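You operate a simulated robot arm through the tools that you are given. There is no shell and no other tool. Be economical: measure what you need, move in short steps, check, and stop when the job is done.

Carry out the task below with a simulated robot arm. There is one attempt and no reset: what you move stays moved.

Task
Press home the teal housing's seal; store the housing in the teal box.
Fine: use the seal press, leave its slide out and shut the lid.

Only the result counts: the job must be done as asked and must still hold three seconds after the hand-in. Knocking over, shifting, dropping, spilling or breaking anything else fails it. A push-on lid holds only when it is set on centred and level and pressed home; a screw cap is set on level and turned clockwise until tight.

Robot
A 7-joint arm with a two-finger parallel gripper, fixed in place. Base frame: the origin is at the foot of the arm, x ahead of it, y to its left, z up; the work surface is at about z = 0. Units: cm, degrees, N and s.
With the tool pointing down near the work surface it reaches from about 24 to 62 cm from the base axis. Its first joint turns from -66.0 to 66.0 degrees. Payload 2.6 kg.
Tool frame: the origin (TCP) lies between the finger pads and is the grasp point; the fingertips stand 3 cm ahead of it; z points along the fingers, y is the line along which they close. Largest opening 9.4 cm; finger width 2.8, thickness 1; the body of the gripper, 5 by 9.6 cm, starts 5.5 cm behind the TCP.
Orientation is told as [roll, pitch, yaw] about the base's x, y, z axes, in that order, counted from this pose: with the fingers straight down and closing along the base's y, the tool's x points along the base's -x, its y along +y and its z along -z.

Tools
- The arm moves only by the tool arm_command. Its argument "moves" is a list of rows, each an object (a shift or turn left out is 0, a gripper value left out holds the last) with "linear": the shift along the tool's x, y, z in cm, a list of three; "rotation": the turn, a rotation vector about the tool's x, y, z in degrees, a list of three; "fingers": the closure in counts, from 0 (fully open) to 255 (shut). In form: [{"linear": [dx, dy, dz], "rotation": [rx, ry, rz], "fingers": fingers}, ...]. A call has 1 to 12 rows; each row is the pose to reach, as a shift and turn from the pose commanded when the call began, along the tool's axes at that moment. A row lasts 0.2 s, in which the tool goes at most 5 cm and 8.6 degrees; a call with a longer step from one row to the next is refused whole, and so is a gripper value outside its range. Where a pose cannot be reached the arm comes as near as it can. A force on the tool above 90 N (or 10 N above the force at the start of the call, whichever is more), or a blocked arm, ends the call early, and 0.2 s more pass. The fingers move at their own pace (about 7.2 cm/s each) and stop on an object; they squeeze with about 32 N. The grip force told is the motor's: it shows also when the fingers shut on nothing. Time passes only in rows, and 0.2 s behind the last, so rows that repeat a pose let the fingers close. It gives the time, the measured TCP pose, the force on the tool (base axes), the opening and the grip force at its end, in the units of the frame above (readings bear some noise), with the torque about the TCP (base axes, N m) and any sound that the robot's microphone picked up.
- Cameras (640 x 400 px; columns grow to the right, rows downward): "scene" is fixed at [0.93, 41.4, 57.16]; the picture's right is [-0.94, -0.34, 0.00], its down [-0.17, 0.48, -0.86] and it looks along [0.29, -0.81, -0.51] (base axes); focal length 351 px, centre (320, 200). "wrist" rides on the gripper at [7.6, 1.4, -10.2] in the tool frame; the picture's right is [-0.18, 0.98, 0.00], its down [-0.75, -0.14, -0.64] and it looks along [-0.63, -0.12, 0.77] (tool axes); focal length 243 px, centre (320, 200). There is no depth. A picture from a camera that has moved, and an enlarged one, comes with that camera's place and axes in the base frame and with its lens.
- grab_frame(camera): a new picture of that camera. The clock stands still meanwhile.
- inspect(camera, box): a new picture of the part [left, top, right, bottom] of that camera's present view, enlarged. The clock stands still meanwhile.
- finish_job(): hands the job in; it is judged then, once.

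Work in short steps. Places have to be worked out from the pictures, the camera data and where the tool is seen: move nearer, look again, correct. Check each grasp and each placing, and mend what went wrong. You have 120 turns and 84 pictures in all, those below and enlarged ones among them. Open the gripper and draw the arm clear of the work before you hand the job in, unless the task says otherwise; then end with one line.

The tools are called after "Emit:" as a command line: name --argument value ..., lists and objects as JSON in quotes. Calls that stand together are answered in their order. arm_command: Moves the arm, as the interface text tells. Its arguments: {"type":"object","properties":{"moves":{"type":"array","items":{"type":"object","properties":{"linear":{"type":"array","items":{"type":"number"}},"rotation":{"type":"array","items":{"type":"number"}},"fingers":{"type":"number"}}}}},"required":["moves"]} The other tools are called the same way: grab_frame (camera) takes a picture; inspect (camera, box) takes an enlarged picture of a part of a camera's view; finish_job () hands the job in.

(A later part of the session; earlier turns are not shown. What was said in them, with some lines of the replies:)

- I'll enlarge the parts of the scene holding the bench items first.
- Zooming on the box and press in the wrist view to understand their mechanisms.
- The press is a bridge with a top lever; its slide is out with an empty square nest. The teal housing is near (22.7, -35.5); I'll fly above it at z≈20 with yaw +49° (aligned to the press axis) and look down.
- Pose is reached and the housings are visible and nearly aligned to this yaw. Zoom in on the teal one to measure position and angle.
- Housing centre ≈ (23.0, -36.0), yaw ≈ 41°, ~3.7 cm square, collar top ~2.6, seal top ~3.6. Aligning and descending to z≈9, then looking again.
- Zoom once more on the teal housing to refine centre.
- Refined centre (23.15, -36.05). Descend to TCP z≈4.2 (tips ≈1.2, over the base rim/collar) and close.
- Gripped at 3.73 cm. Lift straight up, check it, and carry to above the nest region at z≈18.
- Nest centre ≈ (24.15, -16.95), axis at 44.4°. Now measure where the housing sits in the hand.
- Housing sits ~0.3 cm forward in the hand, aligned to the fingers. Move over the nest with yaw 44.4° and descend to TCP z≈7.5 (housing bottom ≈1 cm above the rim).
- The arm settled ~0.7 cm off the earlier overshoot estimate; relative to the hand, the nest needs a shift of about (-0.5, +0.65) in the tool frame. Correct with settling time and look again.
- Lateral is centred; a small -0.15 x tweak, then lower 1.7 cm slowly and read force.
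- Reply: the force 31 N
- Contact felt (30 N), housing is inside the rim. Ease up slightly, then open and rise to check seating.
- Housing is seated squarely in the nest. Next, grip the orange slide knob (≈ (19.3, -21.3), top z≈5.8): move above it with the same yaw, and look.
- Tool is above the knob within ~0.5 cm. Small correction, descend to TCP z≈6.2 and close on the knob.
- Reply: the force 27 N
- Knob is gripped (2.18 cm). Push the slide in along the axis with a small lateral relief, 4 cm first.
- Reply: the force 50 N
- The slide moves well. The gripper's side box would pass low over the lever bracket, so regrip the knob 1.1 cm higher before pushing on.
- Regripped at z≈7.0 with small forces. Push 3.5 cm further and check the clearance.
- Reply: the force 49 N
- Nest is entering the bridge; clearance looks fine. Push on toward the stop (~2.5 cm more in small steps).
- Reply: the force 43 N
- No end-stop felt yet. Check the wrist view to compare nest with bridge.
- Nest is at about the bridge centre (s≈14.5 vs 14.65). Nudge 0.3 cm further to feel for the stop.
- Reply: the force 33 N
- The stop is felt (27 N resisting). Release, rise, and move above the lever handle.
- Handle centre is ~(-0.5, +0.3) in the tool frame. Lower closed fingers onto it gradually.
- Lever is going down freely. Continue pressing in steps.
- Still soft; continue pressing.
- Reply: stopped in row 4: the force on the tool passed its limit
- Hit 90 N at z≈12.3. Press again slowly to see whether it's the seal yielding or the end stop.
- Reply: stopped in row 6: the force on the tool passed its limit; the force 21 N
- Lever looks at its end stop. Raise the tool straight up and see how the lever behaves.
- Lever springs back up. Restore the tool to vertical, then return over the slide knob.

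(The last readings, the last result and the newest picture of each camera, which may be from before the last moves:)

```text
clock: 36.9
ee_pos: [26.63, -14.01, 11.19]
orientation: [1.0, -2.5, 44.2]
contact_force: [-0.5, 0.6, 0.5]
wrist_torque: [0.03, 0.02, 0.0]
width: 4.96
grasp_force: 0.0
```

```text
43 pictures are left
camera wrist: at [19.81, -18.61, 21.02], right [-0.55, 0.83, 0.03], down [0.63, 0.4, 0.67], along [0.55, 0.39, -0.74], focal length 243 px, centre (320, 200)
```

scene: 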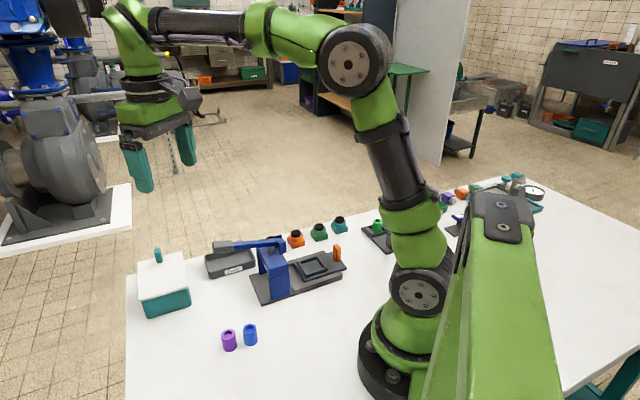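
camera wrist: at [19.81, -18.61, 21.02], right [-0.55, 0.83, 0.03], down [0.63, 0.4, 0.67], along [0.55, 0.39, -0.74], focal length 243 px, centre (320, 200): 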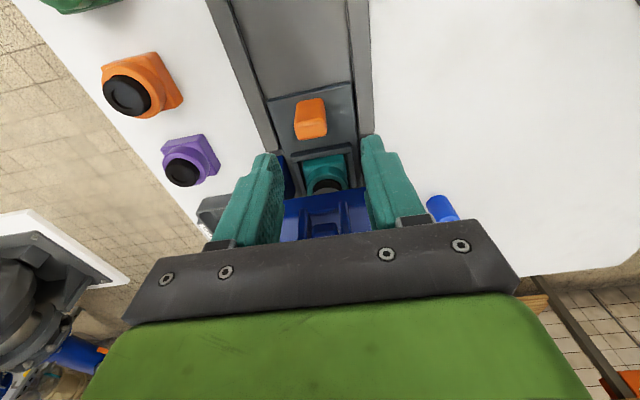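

Tool still has roll 1.1/pitch -2.5; correct it, then measure the knob.

Emit:
arm_command --moves '[{"rotation": [1.1, 2.5, 0]}, {"rotation": [1.1, 2.5, 0]}, {"rotation": [1.1, 2.5, 0]}, {"rotation": [1.1, 2.5, 0]}]'

Emit:
inspect --camera "wrist" --box '[240, 60, 400, 180]'

```text
clock: 37.9
ee_pos: [26.58, -14.13, 11.18]
orientation: [-0.1, 0.0, 44.3]
contact_force: [0.4, 0.8, -0.2]
wrist_torque: [0.03, 0.02, 0.02]
width: 4.96
grasp_force: 0.0
```

```text
3.33 times, centred on (320, 120) of wrist
camera zoom: at [19.97, -18.28, 21.45], right [-0.55, 0.83, 0.0], down [0.64, 0.43, 0.64], along [0.53, 0.35, -0.77], focal length 809 px, centre (320, 467)
```

zoom: 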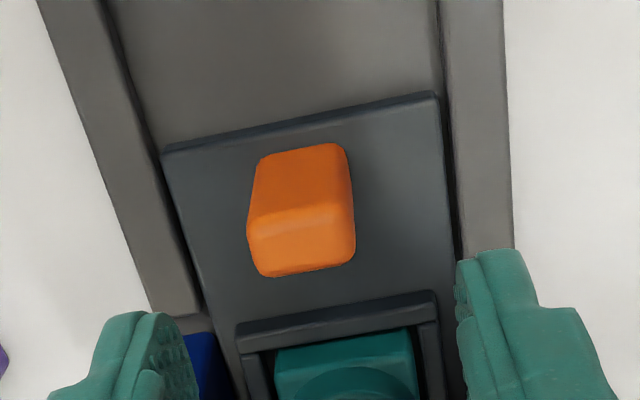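

Knob at tool offset (0.65, -0.28). Descend to z≈7.2 and grip.

Emit:
arm_command --moves '[{"linear": [0.65, -0.28, 0]}, {"linear": [0.65, -0.28, 2]}, {"linear": [0.65, -0.28, 4]}, {"linear": [0.65, -0.28, 4]}, {"linear": [0.65, -0.28, 4], "fingers": 255}, {"linear": [0.65, -0.28, 4], "fingers": 255}, {"linear": [0.65, -0.28, 4], "fingers": 255}, {"linear": [0.65, -0.28, 4], "fingers": 255}]'

```text
clock: 39.7
ee_pos: [26.07, -14.86, 7.04]
orientation: [0.1, 0.1, 44.3]
contact_force: [-10.6, 8.5, 0.4]
wrist_torque: [-0.01, -0.19, 0.52]
width: 2.15
grasp_force: 45.4
```

Gripped. Pull the slide back out in steps.

Emit:
arm_command --moves '[{"linear": [0.8, 0.07, 0]}, {"linear": [1.6, 0.07, 0]}, {"linear": [2.4, 0.07, 0]}, {"linear": [3.2, 0.07, 0]}, {"linear": [4, 0.07, 0]}, {"linear": [4.7, 0.07, 0]}, {"linear": [4.7, 0.07, 0]}]'

Emit:
arm_command --moves '[{"linear": [0.8, 0, 0]}, {"linear": [1.6, 0, 0]}, {"linear": [2.4, 0, 0]}, {"linear": [3.2, 0, 0]}, {"linear": [4, 0, 0]}, {"linear": [4.7, 0, 0]}, {"linear": [4.7, 0, 0]}]'

Emit:
inspect --camera "scene" --box '[230, 170, 390, 300]'

```text
clock: 41.3
ee_pos: [22.63, -18.31, 7.01]
orientation: [0.0, 0.0, 44.1]
contact_force: [-0.9, 2.4, -24.2]
wrist_torque: [0.0, 0.06, 0.58]
width: 2.17
grasp_force: 45.1
```

```text
clock: 42.9
ee_pos: [19.48, -21.72, 7.29]
orientation: [0.0, 0.0, 44.3]
contact_force: [8.8, -7.5, -42.5]
wrist_torque: [0.24, 0.1, 0.4]
width: 2.14
grasp_force: 44.7
```

```text
3.08 times, centred on (310, 235) of scene
camera zoom: at [0.94, 41.39, 57.17], right [-0.94, -0.34, 0.0], down [-0.17, 0.48, -0.86], along [0.29, -0.81, -0.51], focal length 1081 px, centre (351, 92)
```

zoom: 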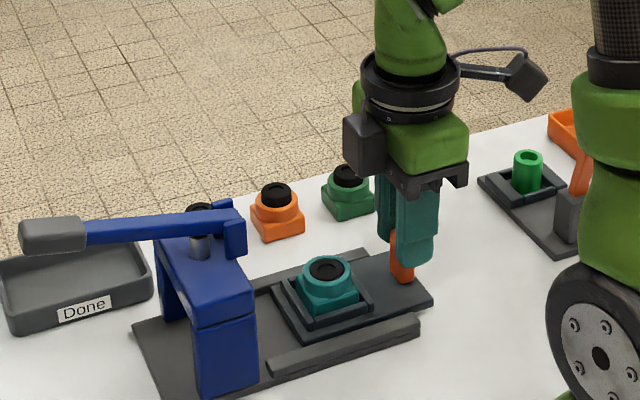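

The seal is now flush. Slide is back at its original position; nudge 0.2 cm outward to confirm the stop, then release and rise.

Emit:
arm_command --moves '[{"linear": [0.2, 0, 0.1]}, {"linear": [0.2, 0, 0.1]}, {"linear": [0.2, 0, 0.1]}]'

Emit:
arm_command --moves '[{"linear": [0, 0, 0], "fingers": 110}, {"linear": [0, 0, 0], "fingers": 110}, {"linear": [0, 0, 0], "fingers": 110}, {"linear": [0, 0, -4]}, {"linear": [0, 0, -8]}, {"linear": [-1, 0, -12]}, {"linear": [-4, 0, -15]}, {"linear": [-4, 0, -15]}, {"linear": [-4, 0, -15]}]'

Emit:
inspect --camera "wrist" --box '[240, 20, 400, 140]'

Emit:
inspect --camera "scene" --box '[250, 215, 360, 300]'

```text
clock: 43.7
ee_pos: [19.42, -21.65, 7.16]
orientation: [-0.2, -0.1, 44.3]
contact_force: [6.4, 18.7, 16.6]
wrist_torque: [0.72, 0.26, 0.71]
width: 2.16
grasp_force: 45.0
```

```text
clock: 45.7
ee_pos: [22.19, -19.13, 22.06]
orientation: [-0.2, 0.0, 44.3]
contact_force: [-0.8, 0.8, 0.2]
wrist_torque: [0.0, 0.0, -0.02]
width: 5.34
grasp_force: 0.1
```

```text
3.33 times, centred on (320, 80) of wrist
camera zoom: at [15.68, -23.27, 32.25], right [-0.55, 0.83, 0.0], down [0.64, 0.43, 0.64], along [0.53, 0.35, -0.77], focal length 809 px, centre (320, 600)
```

zoom: 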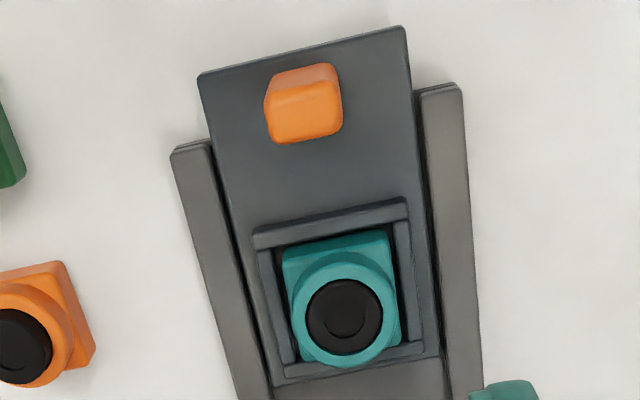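

```text
4.71 times, centred on (305, 258) of scene
camera zoom: at [0.93, 41.4, 57.16], right [-0.94, -0.34, 0.0], down [-0.17, 0.48, -0.86], along [0.29, -0.81, -0.51], focal length 1654 px, centre (391, -71)
```

zoom: 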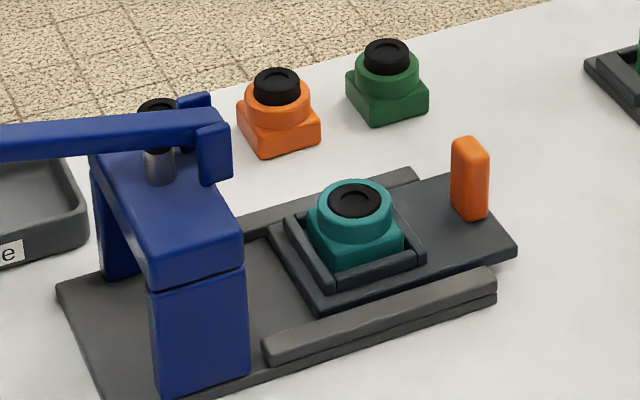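

Slide is out, seal home. Now fly to above the storage box to study its lid and knob.

Emit:
arm_command --moves '[{"linear": [-4.2, -1.4, 0]}, {"linear": [-8.4, -2.8, 0]}, {"linear": [-12.6, -4.2, 0]}, {"linear": [-16.8, -5.6, 0]}, {"linear": [-21, -7, 0]}, {"linear": [-25.3, -8.3, 0]}, {"linear": [-29.5, -9.6, 0]}, {"linear": [-29.5, -9.6, 0]}, {"linear": [-29.5, -9.6, 0]}, {"linear": [-29.5, -9.6, 0]}]'

Emit:
inspect --camera "wrist" --box '[200, 20, 440, 200]'

```text
clock: 47.9
ee_pos: [49.93, -5.07, 22.26]
orientation: [-0.1, 0.0, 44.3]
contact_force: [-0.1, -0.4, 0.6]
wrist_torque: [0.01, 0.01, 0.0]
width: 5.36
grasp_force: 0.1
```

```text
2.22 times, centred on (320, 110) of wrist
camera zoom: at [43.37, -9.38, 32.46], right [-0.55, 0.83, 0.0], down [0.64, 0.43, 0.64], along [0.53, 0.35, -0.77], focal length 539 px, centre (320, 400)
```

zoom: 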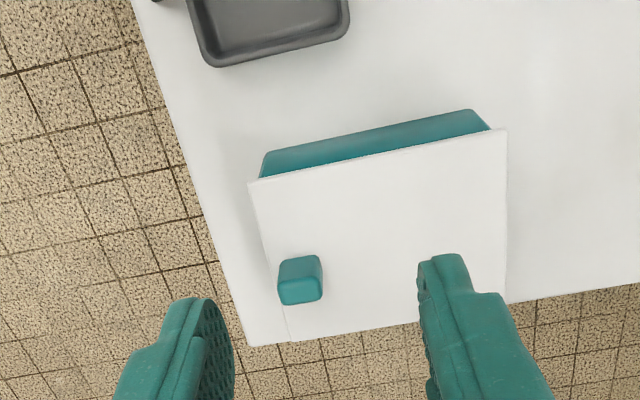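

Lid is flat at z≈6, ~11.8×9 cm at 45°, apparently hinged along the edge nearest the robot's left; knob ≈ (54.6, -3.2), near the far edge. Turn to yaw -45° (closing along the hinge direction) above the knob.

Emit:
arm_command --moves '[{"linear": [-0.4, -0.2, 0], "rotation": [0, 0, 8]}, {"linear": [-0.8, -0.4, 0], "rotation": [0, 0, 16]}, {"linear": [-1.2, -0.6, 0], "rotation": [0, 0, 24]}, {"linear": [-1.7, -0.8, 0], "rotation": [0, 0, 32]}, {"linear": [-2.2, -1, 1], "rotation": [0, 0, 40]}, {"linear": [-2.7, -1.2, 2], "rotation": [0, 0, 48]}, {"linear": [-3.2, -1.4, 3], "rotation": [0, 0, 56]}, {"linear": [-3.7, -1.6, 4], "rotation": [0, 0, 64]}, {"linear": [-4.2, -1.75, 5], "rotation": [0, 0, 72]}, {"linear": [-4.65, -1.92, 6], "rotation": [0, 0, 80]}, {"linear": [-4.65, -1.92, 7], "rotation": [0, 0, 88.5]}, {"linear": [-4.65, -1.92, 7], "rotation": [0, 0, 88.5]}]'

Emit:
grab_frame --camera "wrist"

```text
clock: 50.5
ee_pos: [54.67, -3.25, 15.12]
orientation: [0.0, -0.1, -44.3]
contact_force: [-0.9, 0.0, -0.8]
wrist_torque: [0.02, 0.02, -0.01]
width: 5.34
grasp_force: 0.1
```

```text
37 pictures are left
camera wrist: at [50.06, 3.17, 25.33], right [0.82, 0.57, 0.0], down [0.44, -0.63, 0.64], along [0.37, -0.53, -0.77], focal length 243 px, centre (320, 200)
```

wrist: 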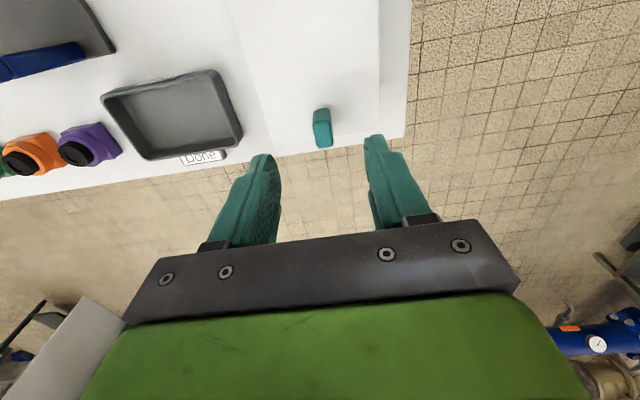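

Emit:
inspect --camera "wrist" --box '[260, 80, 388, 170]'

Emit:
inspect --camera "scene" --box '[110, 150, 230, 325]'

```text
4.44 times, centred on (324, 125) of wrist
camera zoom: at [50.06, 3.17, 25.33], right [0.82, 0.57, 0.0], down [0.44, -0.63, 0.64], along [0.37, -0.53, -0.77], focal length 1078 px, centre (302, 533)
```

zoom: 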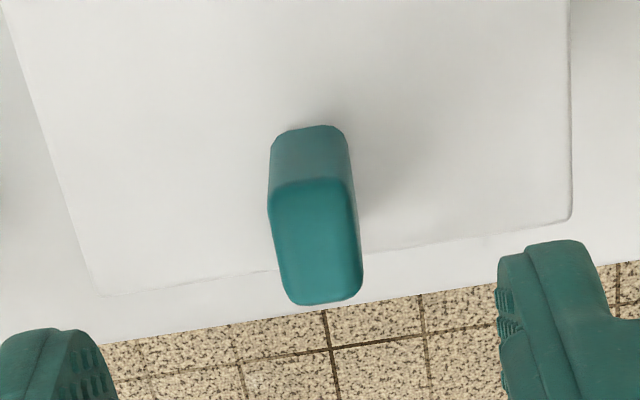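

```text
2.29 times, centred on (170, 238) of scene
camera zoom: at [0.93, 41.4, 57.16], right [-0.94, -0.34, 0.0], down [-0.17, 0.48, -0.86], along [0.29, -0.81, -0.51], focal length 803 px, centre (663, 114)
```

zoom: 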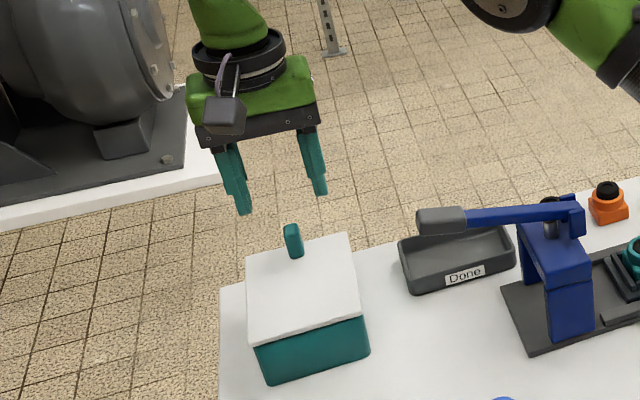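

Knob: top z≈8.35, 1.3 cm thick along the finger closing line, at tool (-0.1, +0.13). Descend and grip it.

Emit:
arm_command --moves '[{"linear": [-0.1, 0.13, 2.5]}, {"linear": [-0.1, 0.13, 5.5]}, {"linear": [-0.1, 0.13, 5.5]}, {"linear": [-0.1, 0.13, 5.5], "fingers": 255}, {"linear": [-0.1, 0.13, 5.5], "fingers": 255}, {"linear": [-0.1, 0.13, 5.5], "fingers": 255}, {"linear": [-0.1, 0.13, 5.5], "fingers": 255}]'

```text
clock: 52.1
ee_pos: [54.77, -3.17, 9.81]
orientation: [0.0, 0.1, -44.1]
contact_force: [5.7, 4.6, -4.2]
wrist_torque: [-0.11, -0.27, -0.57]
width: 1.35
grasp_force: 45.1
```

Gripped (1.35 cm). Test the hinge: follow an arc about the near edge to 16°.

Emit:
arm_command --moves '[{"linear": [0.3, 0, -0.7], "rotation": [0, -4, 0]}, {"linear": [0.62, 0, -1.38], "rotation": [0, -8, 0]}, {"linear": [1.0, 0, -2.05], "rotation": [0, -12, 0]}, {"linear": [1.43, 0, -2.67], "rotation": [0, -16, 0]}, {"linear": [1.43, 0, -2.67], "rotation": [0, -16, 0]}]'

Emit:
inspect --camera "scene" --box '[110, 190, 230, 325]'

```text
clock: 53.3
ee_pos: [53.74, -2.03, 11.91]
orientation: [-0.3, -15.7, -44.1]
contact_force: [9.2, 9.7, -38.9]
wrist_torque: [0.5, -0.21, -0.48]
width: 1.27
grasp_force: 44.4
```

```text
2.96 times, centred on (170, 258) of scene
camera zoom: at [0.96, 41.4, 57.16], right [-0.94, -0.34, 0.0], down [-0.17, 0.48, -0.86], along [0.29, -0.81, -0.51], focal length 1041 px, centre (764, 30)
```

zoom: 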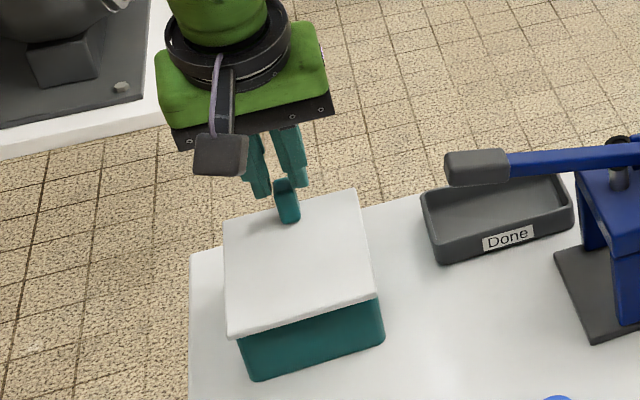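

Emit:
grab_frame --camera "wrist"

```text
33 pictures are left
camera wrist: at [47.31, 6.2, 19.69], right [0.81, 0.58, 0.04], down [0.3, -0.48, 0.82], along [0.5, -0.65, -0.57], focal length 243 px, centre (320, 200)
```

wrist: 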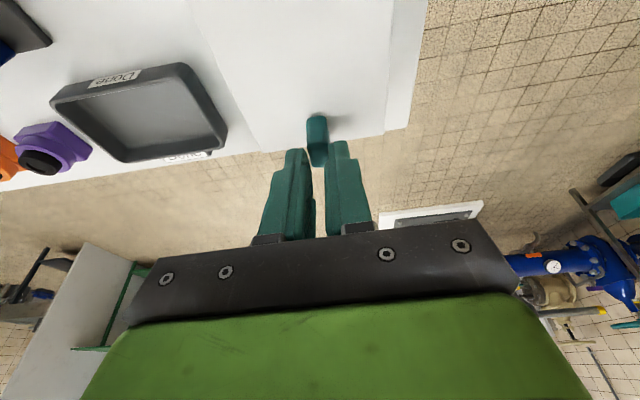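

The knob slipped: the lid resisted ~39 N and did not lift. Release, back off, and inspect the box closely for how the lid is held.

Emit:
arm_command --moves '[{"linear": [0, 0, 0], "fingers": 170}, {"linear": [0, 0, 0], "fingers": 170}, {"linear": [0, 0, -3]}, {"linear": [0, 0, -7], "rotation": [0, 8, 0]}, {"linear": [-1, 0, -9], "rotation": [0, 15.7, 0]}, {"linear": [-1, 0, -9], "rotation": [0, 15.7, 0]}, {"linear": [-1, 0, -9], "rotation": [0, 15.7, 0]}]'

Emit:
inspect --camera "scene" --box '[130, 240, 200, 320]'

Emit:
grab_frame --camera "wrist"

```text
clock: 54.9
ee_pos: [52.73, -1.16, 21.09]
orientation: [0.0, -0.2, -44.1]
contact_force: [0.1, -0.5, 0.3]
wrist_torque: [0.02, -0.03, 0.0]
width: 3.12
grasp_force: 0.1
```

```text
5.00 times, centred on (165, 280) of scene
camera zoom: at [0.93, 41.4, 57.16], right [-0.94, -0.34, 0.0], down [-0.17, 0.48, -0.86], along [0.29, -0.81, -0.51], focal length 1757 px, centre (1095, -200)
```

zoom: 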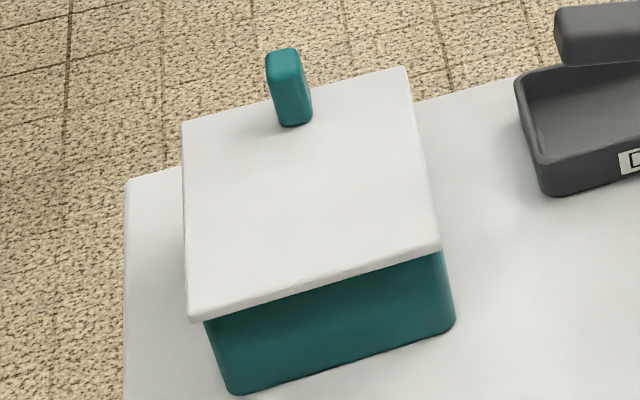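

```text
31 pictures are left
camera wrist: at [48.21, 5.27, 31.4], right [0.82, 0.58, 0.0], down [0.44, -0.62, 0.65], along [0.37, -0.53, -0.76], focal length 243 px, centre (320, 200)
```

wrist: 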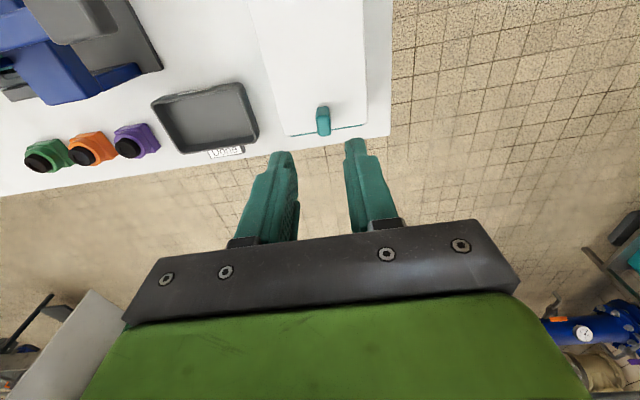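

The lid has shifted ~1 cm toward the robot-left side and a teal strip now shows at the far edge: it is a sliding lid. Zoom to confirm.

Emit:
inspect --camera "wrist" --box '[250, 60, 410, 160]'

```text
4.00 times, centred on (330, 110) of wrist
camera zoom: at [48.21, 5.27, 31.4], right [0.82, 0.58, 0.0], down [0.44, -0.62, 0.65], along [0.37, -0.53, -0.76], focal length 970 px, centre (280, 560)
```

zoom: 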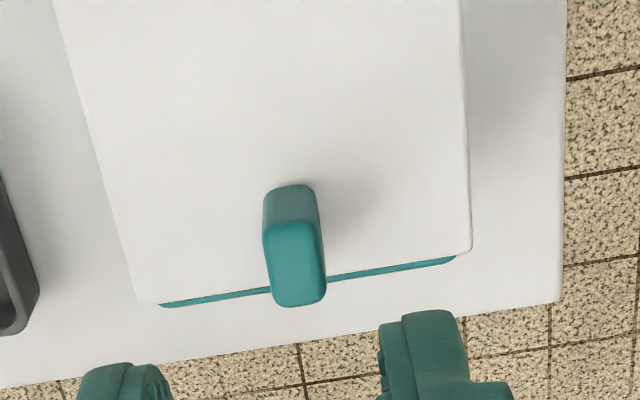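

Confirmed sliding lid. Regrip the knob vertically with yaw -45.3°.

Emit:
arm_command --moves '[{"linear": [-2.14, -0.15, 3], "rotation": [0, 0, 1.2]}, {"linear": [-2.14, -0.15, 7], "rotation": [0, 0, 1.2]}, {"linear": [-2.14, -0.15, 11.2], "rotation": [0, 0, 1.2]}, {"linear": [-2.14, -0.15, 11.2], "rotation": [0, 0, 1.2]}, {"linear": [-2.14, -0.15, 11.2], "rotation": [0, 0, 1.2], "fingers": 255}, {"linear": [-2.14, -0.15, 11.2], "rotation": [0, 0, 1.2], "fingers": 255}, {"linear": [-2.14, -0.15, 11.2], "rotation": [0, 0, 1.2], "fingers": 255}]'

Emit:
arm_command --moves '[{"linear": [0.5, 0, 0]}, {"linear": [1, 0, 0]}, {"linear": [1.5, 0, 0]}, {"linear": [2, 0, 0]}, {"linear": [2.5, 0, 0]}, {"linear": [3, 0, 0]}, {"linear": [3, 0, 0]}]'

Emit:
inspect --camera "scene" --box '[110, 190, 230, 325]'

```text
clock: 56.5
ee_pos: [54.4, -2.73, 10.38]
orientation: [-0.1, -0.3, -45.5]
contact_force: [-0.3, -0.6, -4.6]
wrist_torque: [-0.19, -0.23, 0.28]
width: 1.32
grasp_force: 45.4
```

```text
clock: 58.1
ee_pos: [52.39, -0.75, 10.29]
orientation: [0.2, -0.6, -45.4]
contact_force: [3.4, 3.6, 19.6]
wrist_torque: [0.55, 0.5, 0.28]
width: 1.33
grasp_force: 44.7
```

```text
2.96 times, centred on (170, 258) of scene
camera zoom: at [0.92, 41.4, 57.16], right [-0.94, -0.34, 0.0], down [-0.17, 0.48, -0.86], along [0.29, -0.81, -0.51], focal length 1041 px, centre (764, 30)
```

zoom: 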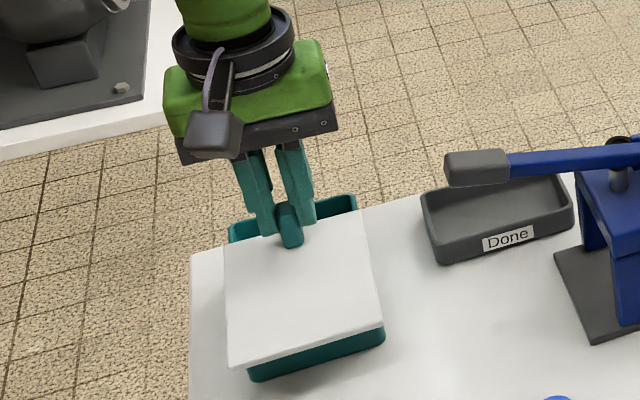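

Lid slides nicely. Continue another 5.2 cm.

Emit:
arm_command --moves '[{"linear": [0.6, 0, 0]}, {"linear": [1.2, 0, 0]}, {"linear": [1.8, 0, 0]}, {"linear": [2.4, 0, 0]}, {"linear": [3, 0, 0]}, {"linear": [3.6, 0, 0]}, {"linear": [4.2, 0, 0]}, {"linear": [4.7, 0, 0]}, {"linear": [5.2, 0, 0]}, {"linear": [5.2, 0, 0]}, {"linear": [5.2, 0, 0]}]'

Emit:
inspect --camera "scene" --box '[110, 190, 230, 325]'

```text
clock: 60.5
ee_pos: [48.67, 2.9, 10.29]
orientation: [0.1, -0.5, -45.4]
contact_force: [8.6, 8.7, 21.8]
wrist_torque: [-0.11, -0.39, 0.33]
width: 1.34
grasp_force: 44.6
```

```text
2.96 times, centred on (170, 258) of scene
camera zoom: at [0.92, 41.4, 57.16], right [-0.94, -0.34, 0.0], down [-0.17, 0.48, -0.86], along [0.29, -0.81, -0.51], focal length 1041 px, centre (764, 30)
```

zoom: 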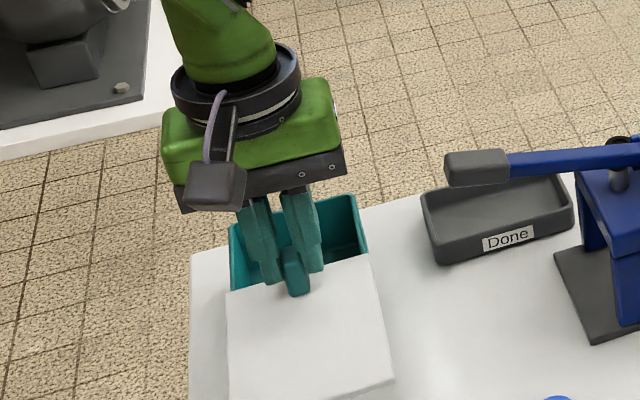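

Opening is ~8 cm, enough. Release the knob and rise, checking the lid stays.

Emit:
arm_command --moves '[{"linear": [0, -0.1, -0.05], "fingers": 170}, {"linear": [0, -0.1, -0.05], "fingers": 170}, {"linear": [0, -0.1, -0.05], "fingers": 170}, {"linear": [0, -0.1, -4]}, {"linear": [0, -0.1, -8]}, {"linear": [0, -0.1, -12]}, {"linear": [0, -0.1, -12]}, {"linear": [0, -0.1, -12]}]'

Emit:
grab_frame --camera "wrist"

Emit:
inspect --camera "scene" --box '[120, 225, 240, 325]'

```text
clock: 62.3
ee_pos: [48.18, 3.04, 21.88]
orientation: [0.0, -0.5, -45.3]
contact_force: [0.5, 0.1, -0.9]
wrist_torque: [-0.01, -0.02, 0.02]
width: 3.12
grasp_force: 0.1
```

```text
27 pictures are left
camera wrist: at [43.73, 9.61, 32.07], right [0.83, 0.56, 0.0], down [0.43, -0.63, 0.65], along [0.36, -0.54, -0.76], focal length 243 px, centre (320, 200)
```

wrist: 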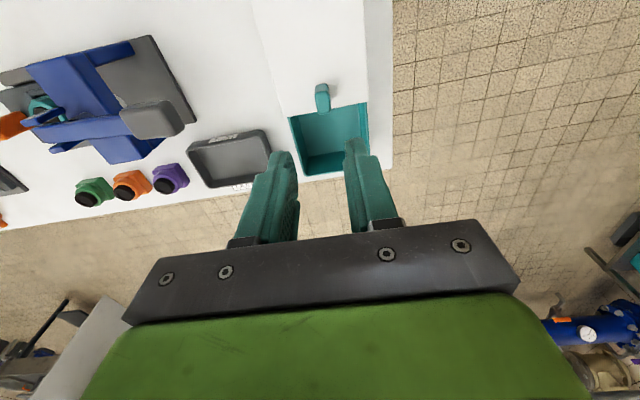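

```text
4.00 times, centred on (180, 275) of scene
camera zoom: at [0.93, 41.4, 57.16], right [-0.94, -0.34, 0.0], down [-0.17, 0.48, -0.86], along [0.29, -0.81, -0.51], focal length 1406 px, centre (880, -100)
```

zoom: 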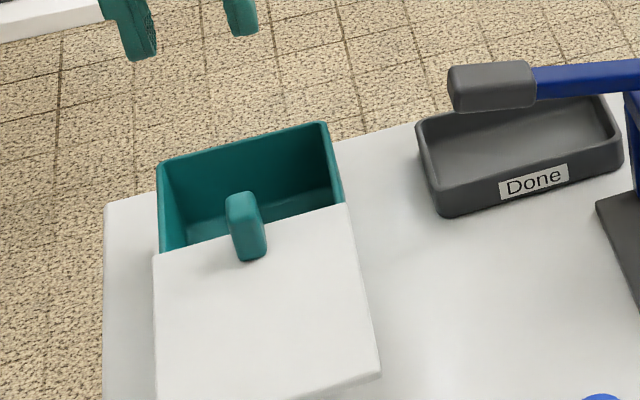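

Lid stays open. Now return to the nest: turn back to yaw 44.4° and hover above the housing.

Emit:
arm_command --moves '[{"linear": [0.25, -2.8, 0], "rotation": [0, 0, -8.2], "fingers": 100}, {"linear": [0.5, -5.7, 0], "rotation": [0, 0, -16.4]}, {"linear": [0.75, -8.6, 0], "rotation": [0, 0, -24.5]}, {"linear": [1, -11.4, 0], "rotation": [0, 0, -32.6]}, {"linear": [1.25, -14.3, 0], "rotation": [0, 0, -40.8]}, {"linear": [1.5, -17.1, 0], "rotation": [0, 0, -49]}, {"linear": [1.75, -20, 0], "rotation": [0, 0, -57]}, {"linear": [2, -22.8, 0], "rotation": [0, 0, -65.3]}, {"linear": [2.3, -25.7, 0], "rotation": [0, 0, -73.5]}, {"linear": [2.55, -28.5, 0], "rotation": [0, 0, -81.6]}, {"linear": [2.8, -31.4, 0], "rotation": [0, 0, -89.7]}, {"linear": [2.8, -31.4, 0], "rotation": [0, 0, -89.7]}]'

Emit:
arm_command --moves '[{"linear": [0, 0, 4]}, {"linear": [0, 0, 8]}, {"linear": [0, 0, 10]}, {"linear": [0, 0, 10]}, {"linear": [0, 0, 10]}, {"linear": [0, 0, 10]}]'

Emit:
inspect --camera "wrist" --box '[220, 50, 420, 180]'

```text
clock: 64.9
ee_pos: [24.05, -17.21, 22.18]
orientation: [-0.4, 0.0, 44.3]
contact_force: [0.2, 0.8, 0.2]
wrist_torque: [-0.02, 0.02, 0.0]
width: 5.69
grasp_force: 0.0
```

```text
clock: 66.3
ee_pos: [23.97, -17.15, 11.92]
orientation: [-0.5, -0.1, 44.2]
contact_force: [0.9, -0.1, -0.5]
wrist_torque: [-0.03, 0.03, 0.0]
width: 5.74
grasp_force: 0.0
```

```text
3.08 times, centred on (320, 115) of wrist
camera zoom: at [17.37, -21.3, 22.22], right [-0.55, 0.83, -0.01], down [0.64, 0.43, 0.64], along [0.54, 0.35, -0.77], focal length 746 px, centre (320, 462)
```

zoom: 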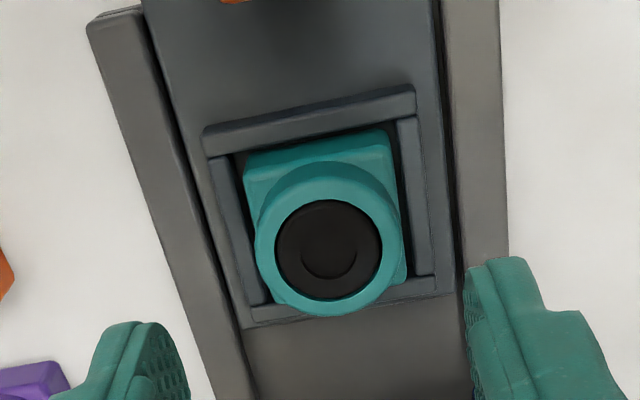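

Housing is right under the tool. Descend to z≈5.85 and grip.

Emit:
arm_command --moves '[{"linear": [-0.1, 0.05, 2.5], "rotation": [-0.5, 0, 0]}, {"linear": [-0.1, 0.05, 5], "rotation": [-0.5, 0, 0]}, {"linear": [-0.1, 0.05, 6.05], "rotation": [-0.5, 0, 0]}, {"linear": [-0.1, 0.05, 6.05], "rotation": [-0.5, 0, 0]}, {"linear": [-0.1, 0.05, 6.05], "rotation": [-0.5, 0, 0], "fingers": 255}, {"linear": [-0.1, 0.05, 6.05], "rotation": [-0.5, 0, 0], "fingers": 255}, {"linear": [-0.1, 0.05, 6.05], "rotation": [-0.5, 0, 0], "fingers": 255}, {"linear": [-0.1, 0.05, 6.05], "rotation": [-0.5, 0, 0], "fingers": 255}]'

```text
clock: 68.1
ee_pos: [24.14, -17.02, 5.76]
orientation: [0.2, -0.1, 44.3]
contact_force: [-0.6, 0.4, 1.5]
wrist_torque: [-0.03, 0.0, 0.01]
width: 3.75
grasp_force: 32.4
```

Gripped at 3.75. Lift straight up and carry over the box opening at z≈21.

Emit:
arm_command --moves '[{"linear": [0, 0, -3]}, {"linear": [0, 0, -7]}, {"linear": [0, 0, -11]}, {"linear": [0, 0, -15.3]}, {"linear": [0, 0, -15.3]}]'

Emit:
arm_command --moves '[{"linear": [-3.9, -1.05, 0]}, {"linear": [-7.8, -2.1, 0]}, {"linear": [-11.7, -3.1, 0]}, {"linear": [-15.6, -4.2, 0]}, {"linear": [-19.5, -5.2, 0]}, {"linear": [-23.4, -6.3, 0]}, {"linear": [-27.3, -7.3, 0]}, {"linear": [-31.35, -8.4, 0]}, {"linear": [-31.35, -8.4, 0]}, {"linear": [-31.35, -8.4, 0]}, {"linear": [-31.35, -8.4, 0]}]'

Emit:
inspect --camera "wrist" --box '[200, 20, 440, 220]'

Emit:
inspect --camera "scene" --box '[110, 170, 260, 325]'

```text
clock: 69.3
ee_pos: [24.08, -17.05, 21.57]
orientation: [0.0, -0.1, 44.3]
contact_force: [-0.3, 0.6, -2.3]
wrist_torque: [0.01, -0.01, -0.04]
width: 3.76
grasp_force: 32.5
```

```text
clock: 71.7
ee_pos: [52.69, -1.28, 21.32]
orientation: [0.2, -0.1, 44.3]
contact_force: [0.0, 0.4, -2.3]
wrist_torque: [0.01, 0.01, 0.0]
width: 3.74
grasp_force: 32.3
```

```text
2.00 times, centred on (320, 120) of wrist
camera zoom: at [46.11, -5.45, 31.63], right [-0.55, 0.83, 0.0], down [0.64, 0.42, 0.64], along [0.53, 0.36, -0.77], focal length 485 px, centre (320, 360)
```

zoom: 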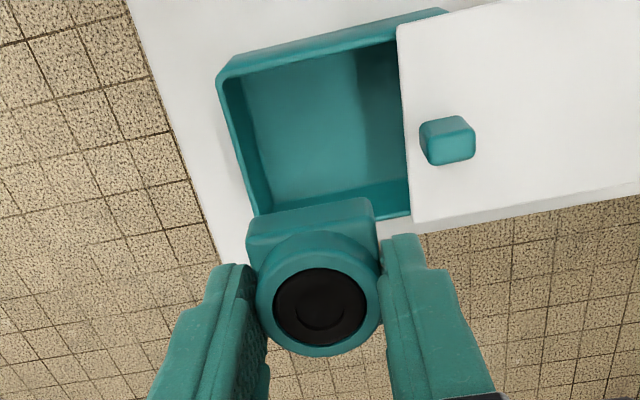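

```text
2.58 times, centred on (185, 248) of scene
camera zoom: at [0.93, 41.4, 57.16], right [-0.94, -0.34, 0.0], down [-0.17, 0.48, -0.86], along [0.29, -0.81, -0.51], focal length 907 px, centre (668, 77)
```

zoom: 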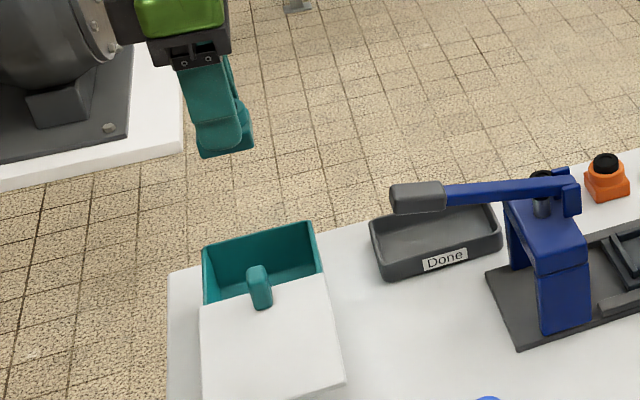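

The opening is centred under the housing (within 0.3 cm). Lower into the box, slowing near the floor.

Emit:
arm_command --moves '[{"linear": [-0.1, 0.2, 4]}, {"linear": [-0.1, 0.2, 8]}, {"linear": [-0.1, 0.2, 12]}, {"linear": [-0.1, 0.2, 14.5]}, {"linear": [-0.1, 0.2, 15.5]}, {"linear": [-0.1, 0.2, 16.1]}, {"linear": [-0.1, 0.2, 16.1]}, {"linear": [-0.1, 0.2, 16.1]}]'

Emit:
grab_frame --camera "wrist"

```text
clock: 73.5
ee_pos: [52.19, -0.88, 5.13]
orientation: [0.1, 0.0, 44.3]
contact_force: [0.0, -0.2, -0.8]
wrist_torque: [0.02, 0.04, 0.04]
width: 3.74
grasp_force: 31.6
```

```text
22 pictures are left
camera wrist: at [45.77, -5.09, 15.33], right [-0.55, 0.83, 0.0], down [0.64, 0.42, 0.64], along [0.53, 0.36, -0.77], focal length 243 px, centre (320, 200)
```

wrist: 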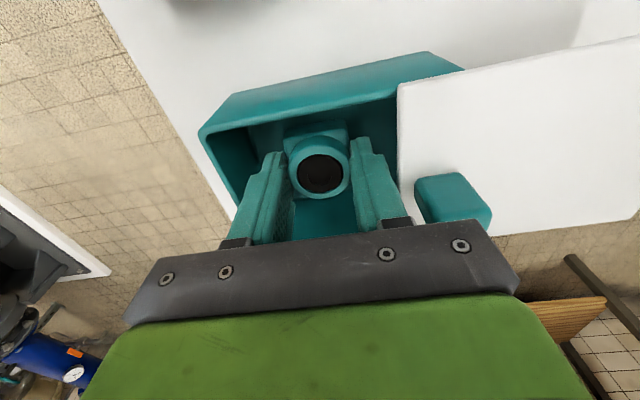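

Inside the box without contact. Lower slowly until it touches.

Emit:
arm_command --moves '[{"linear": [0, 0, 0.2]}, {"linear": [0, 0, 0.35]}, {"linear": [0, 0, 0.5]}, {"linear": [0, 0, 0.5]}]'

```text
clock: 74.5
ee_pos: [52.31, -0.89, 4.62]
orientation: [0.2, 0.0, 44.3]
contact_force: [-0.8, -0.1, -1.9]
wrist_torque: [0.01, 0.02, 0.03]
width: 3.75
grasp_force: 32.8
```

Emit:
arm_command --moves '[{"linear": [0, 0, 0.1]}, {"linear": [0, 0, 0.2]}, {"linear": [0, 0, 0.3]}, {"linear": [0, 0, 0.3]}]'

```text
clock: 75.5
ee_pos: [52.47, -0.93, 4.63]
orientation: [0.2, -0.2, 44.2]
contact_force: [-10.4, 3.1, 28.1]
wrist_torque: [-0.07, 0.58, -0.07]
width: 3.75
grasp_force: 32.2
```

Floor contact (28 N). Ease up slightly, open modestly, and withdraw straight up.

Emit:
arm_command --moves '[{"linear": [0, 0, -0.2]}, {"linear": [0, 0, -0.2]}, {"linear": [0, 0, -0.2], "fingers": 130}, {"linear": [0, 0, -0.2], "fingers": 130}, {"linear": [0, 0, -0.2], "fingers": 130}, {"linear": [0, 0, -3]}, {"linear": [0, 0, -7]}, {"linear": [0, 0, -11]}, {"linear": [0, 0, -15]}, {"linear": [0, 0, -17]}, {"linear": [0, 0, -17]}]'

Emit:
inspect --camera "wrist" --box '[200, 20, 440, 220]'

Emit:
inspect --camera "scene" --box '[120, 225, 240, 325]'

```text
clock: 77.9
ee_pos: [52.25, -1.08, 21.28]
orientation: [0.1, 0.1, 44.3]
contact_force: [0.1, 0.3, 0.1]
wrist_torque: [0.0, 0.0, 0.0]
width: 4.62
grasp_force: 0.0
```

```text
2.00 times, centred on (320, 120) of wrist
camera zoom: at [45.74, -5.29, 31.66], right [-0.55, 0.83, 0.0], down [0.64, 0.42, 0.64], along [0.53, 0.36, -0.77], focal length 485 px, centre (320, 360)
```

zoom: 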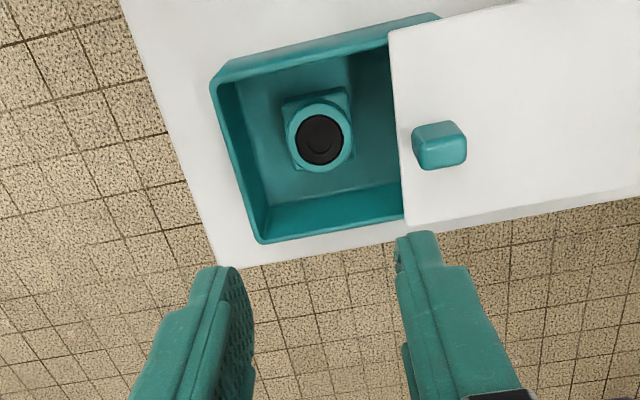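

```text
4.00 times, centred on (180, 275) of scene
camera zoom: at [0.93, 41.4, 57.16], right [-0.94, -0.34, 0.0], down [-0.17, 0.48, -0.86], along [0.29, -0.81, -0.51], focal length 1406 px, centre (880, -100)
```

zoom: 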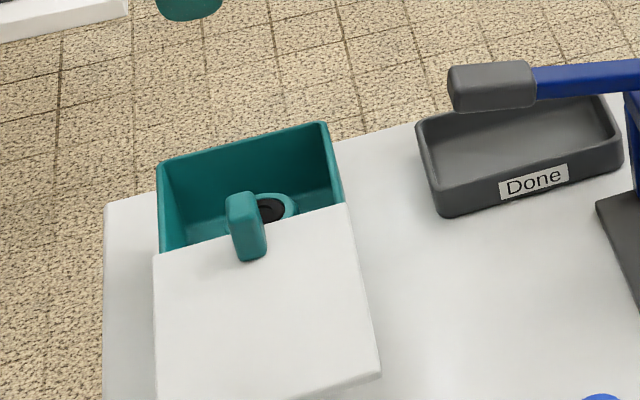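

Housing stands upright in the box. Next, take the lid knob lengthwise with the present yaw (fingers on the push/pull faces): move above and down over it.

Emit:
arm_command --moves '[{"linear": [-0.3, 3, 0], "fingers": 100}, {"linear": [-0.34, 5.44, 0], "fingers": 100}, {"linear": [-0.34, 5.44, 4]}, {"linear": [-0.34, 5.44, 8]}, {"linear": [-0.34, 5.44, 8]}, {"linear": [-0.34, 5.44, 8]}]'

Emit:
grab_frame --camera "wrist"

```text
clock: 79.3
ee_pos: [48.6, 3.1, 13.44]
orientation: [0.0, 0.0, 44.3]
contact_force: [-0.3, -0.1, 0.4]
wrist_torque: [0.02, -0.02, -0.01]
width: 5.74
grasp_force: 0.1
```

```text
19 pictures are left
camera wrist: at [42.2, -1.08, 23.7], right [-0.55, 0.83, 0.0], down [0.64, 0.42, 0.64], along [0.53, 0.36, -0.77], focal length 243 px, centre (320, 200)
```

wrist: 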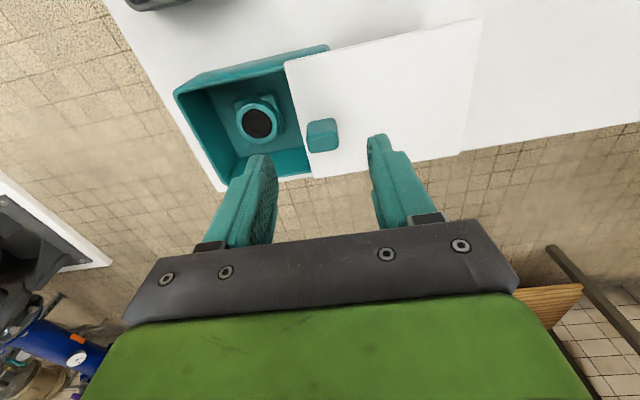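

Centred on the knob within 0.25 cm. Descend and close on it.

Emit:
arm_command --moves '[{"linear": [0.2, 0.1, 2]}, {"linear": [0.2, 0.1, 3.7]}, {"linear": [0.2, 0.1, 3.7]}, {"linear": [0.2, 0.1, 3.7], "fingers": 255}, {"linear": [0.2, 0.1, 3.7], "fingers": 255}, {"linear": [0.2, 0.1, 3.7], "fingers": 255}, {"linear": [0.2, 0.1, 3.7], "fingers": 255}]'

```text
clock: 80.9
ee_pos: [48.52, 3.0, 9.72]
orientation: [0.3, 0.0, 44.3]
contact_force: [0.7, 0.5, -4.2]
wrist_torque: [-0.02, -0.24, 0.25]
width: 2.14
grasp_force: 45.0
```

Gripped (2.14 cm). Slide the lid closed: 8 cm toward the far side, with the lid direction slightly corrected.

Emit:
arm_command --moves '[{"linear": [0, -0.8, 0]}, {"linear": [-0.01, -1.6, 0]}, {"linear": [-0.01, -2.4, 0]}, {"linear": [-0.02, -3.2, 0]}, {"linear": [-0.02, -4, 0]}, {"linear": [-0.03, -4.8, 0]}, {"linear": [-0.03, -5.6, 0]}, {"linear": [-0.04, -6.4, 0]}, {"linear": [-0.04, -7.2, 0]}, {"linear": [-0.04, -8, 0]}, {"linear": [-0.04, -8, 0]}, {"linear": [-0.04, -8, 0]}]'

Emit:
inspect --camera "scene" --box '[110, 190, 230, 325]'

```text
clock: 83.5
ee_pos: [54.11, -2.75, 9.66]
orientation: [0.1, -0.1, 44.2]
contact_force: [-5.7, -7.2, 9.9]
wrist_torque: [-0.2, 0.04, 0.27]
width: 2.13
grasp_force: 44.6
```

```text
2.96 times, centred on (170, 258) of scene
camera zoom: at [0.92, 41.4, 57.16], right [-0.94, -0.34, 0.0], down [-0.17, 0.48, -0.86], along [0.29, -0.81, -0.51], focal length 1041 px, centre (764, 30)
```

zoom: 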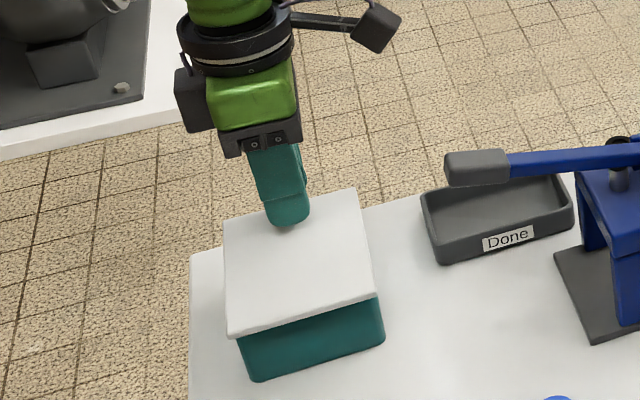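

Nearly closed. Continue in small steps until the stop is felt.

Emit:
arm_command --moves '[{"linear": [0.05, -0.3, 0]}, {"linear": [0.05, -0.6, 0]}, {"linear": [0.05, -0.8, 0]}, {"linear": [0.05, -0.8, 0]}]'

```text
clock: 84.5
ee_pos: [54.67, -3.23, 9.66]
orientation: [0.1, 0.0, 44.4]
contact_force: [2.9, 2.6, -5.0]
wrist_torque: [-0.02, -0.33, 0.3]
width: 2.11
grasp_force: 44.7
```

Emit:
arm_command --moves '[{"linear": [0, -0.15, 0]}, {"linear": [0, -0.3, 0]}, {"linear": [0, -0.3, 0]}, {"linear": [0, -0.3, 0]}]'

```text
clock: 85.5
ee_pos: [54.9, -3.36, 9.61]
orientation: [0.4, 0.1, 44.3]
contact_force: [-27.1, 10.2, 10.1]
wrist_torque: [-0.34, 0.12, 0.53]
width: 2.14
grasp_force: 45.1
```

Stop reached (26 N opposing). Relax, open, and withdraw upward and inward.

Emit:
arm_command --moves '[{"linear": [0, 0.1, 0]}, {"linear": [0, 0.1, 0], "fingers": 100}, {"linear": [0, 0.1, 0], "fingers": 100}, {"linear": [0, 0.1, 0], "fingers": 100}, {"linear": [0, 0.1, -4]}, {"linear": [0, 0.1, -8]}, {"linear": [0, 0.1, -12]}, {"linear": [3, 1, -15]}, {"linear": [6, 2, -15]}, {"linear": [6, 2, -15]}, {"linear": [6, 2, -15]}]'

Emit:
inspect --camera "scene" --box '[120, 210, 360, 330]'

Emit:
inspect --camera "wrist" --box '[200, 40, 440, 220]'

```text
clock: 87.9
ee_pos: [49.05, -6.08, 24.76]
orientation: [0.0, 0.0, 44.3]
contact_force: [-0.1, 0.6, -0.8]
wrist_torque: [0.03, 0.04, -0.01]
width: 5.72
grasp_force: 0.1
```

```text
2.67 times, centred on (240, 270) of scene
camera zoom: at [0.93, 41.4, 57.16], right [-0.94, -0.34, 0.0], down [-0.17, 0.48, -0.86], along [0.29, -0.81, -0.51], focal length 937 px, centre (533, 13)
```

zoom: 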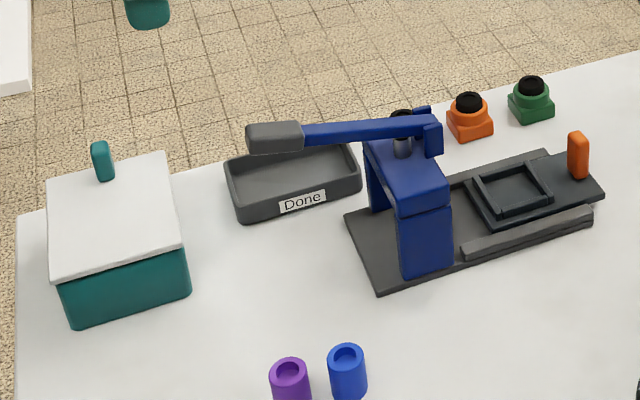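

```text
2.22 times, centred on (320, 130) of wrist
camera zoom: at [42.57, -10.36, 34.99], right [-0.55, 0.83, 0.0], down [0.64, 0.42, 0.64], along [0.53, 0.36, -0.77], focal length 539 px, centre (320, 356)
```

zoom: 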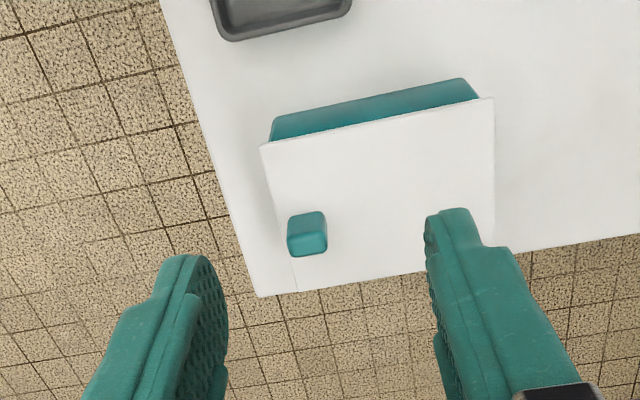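

The scene matches the intended end state: lid fully shut, slide out, lever up, other items unmoved, gripper open and clear. Handing in.

Emit:
finish_job

```text
The job is handed in.
```

The teal housing's seal is pressed home and the housing stands upright in the teal box with the lid shut. The press slide is out, and nothing else looked moved in the last picture.
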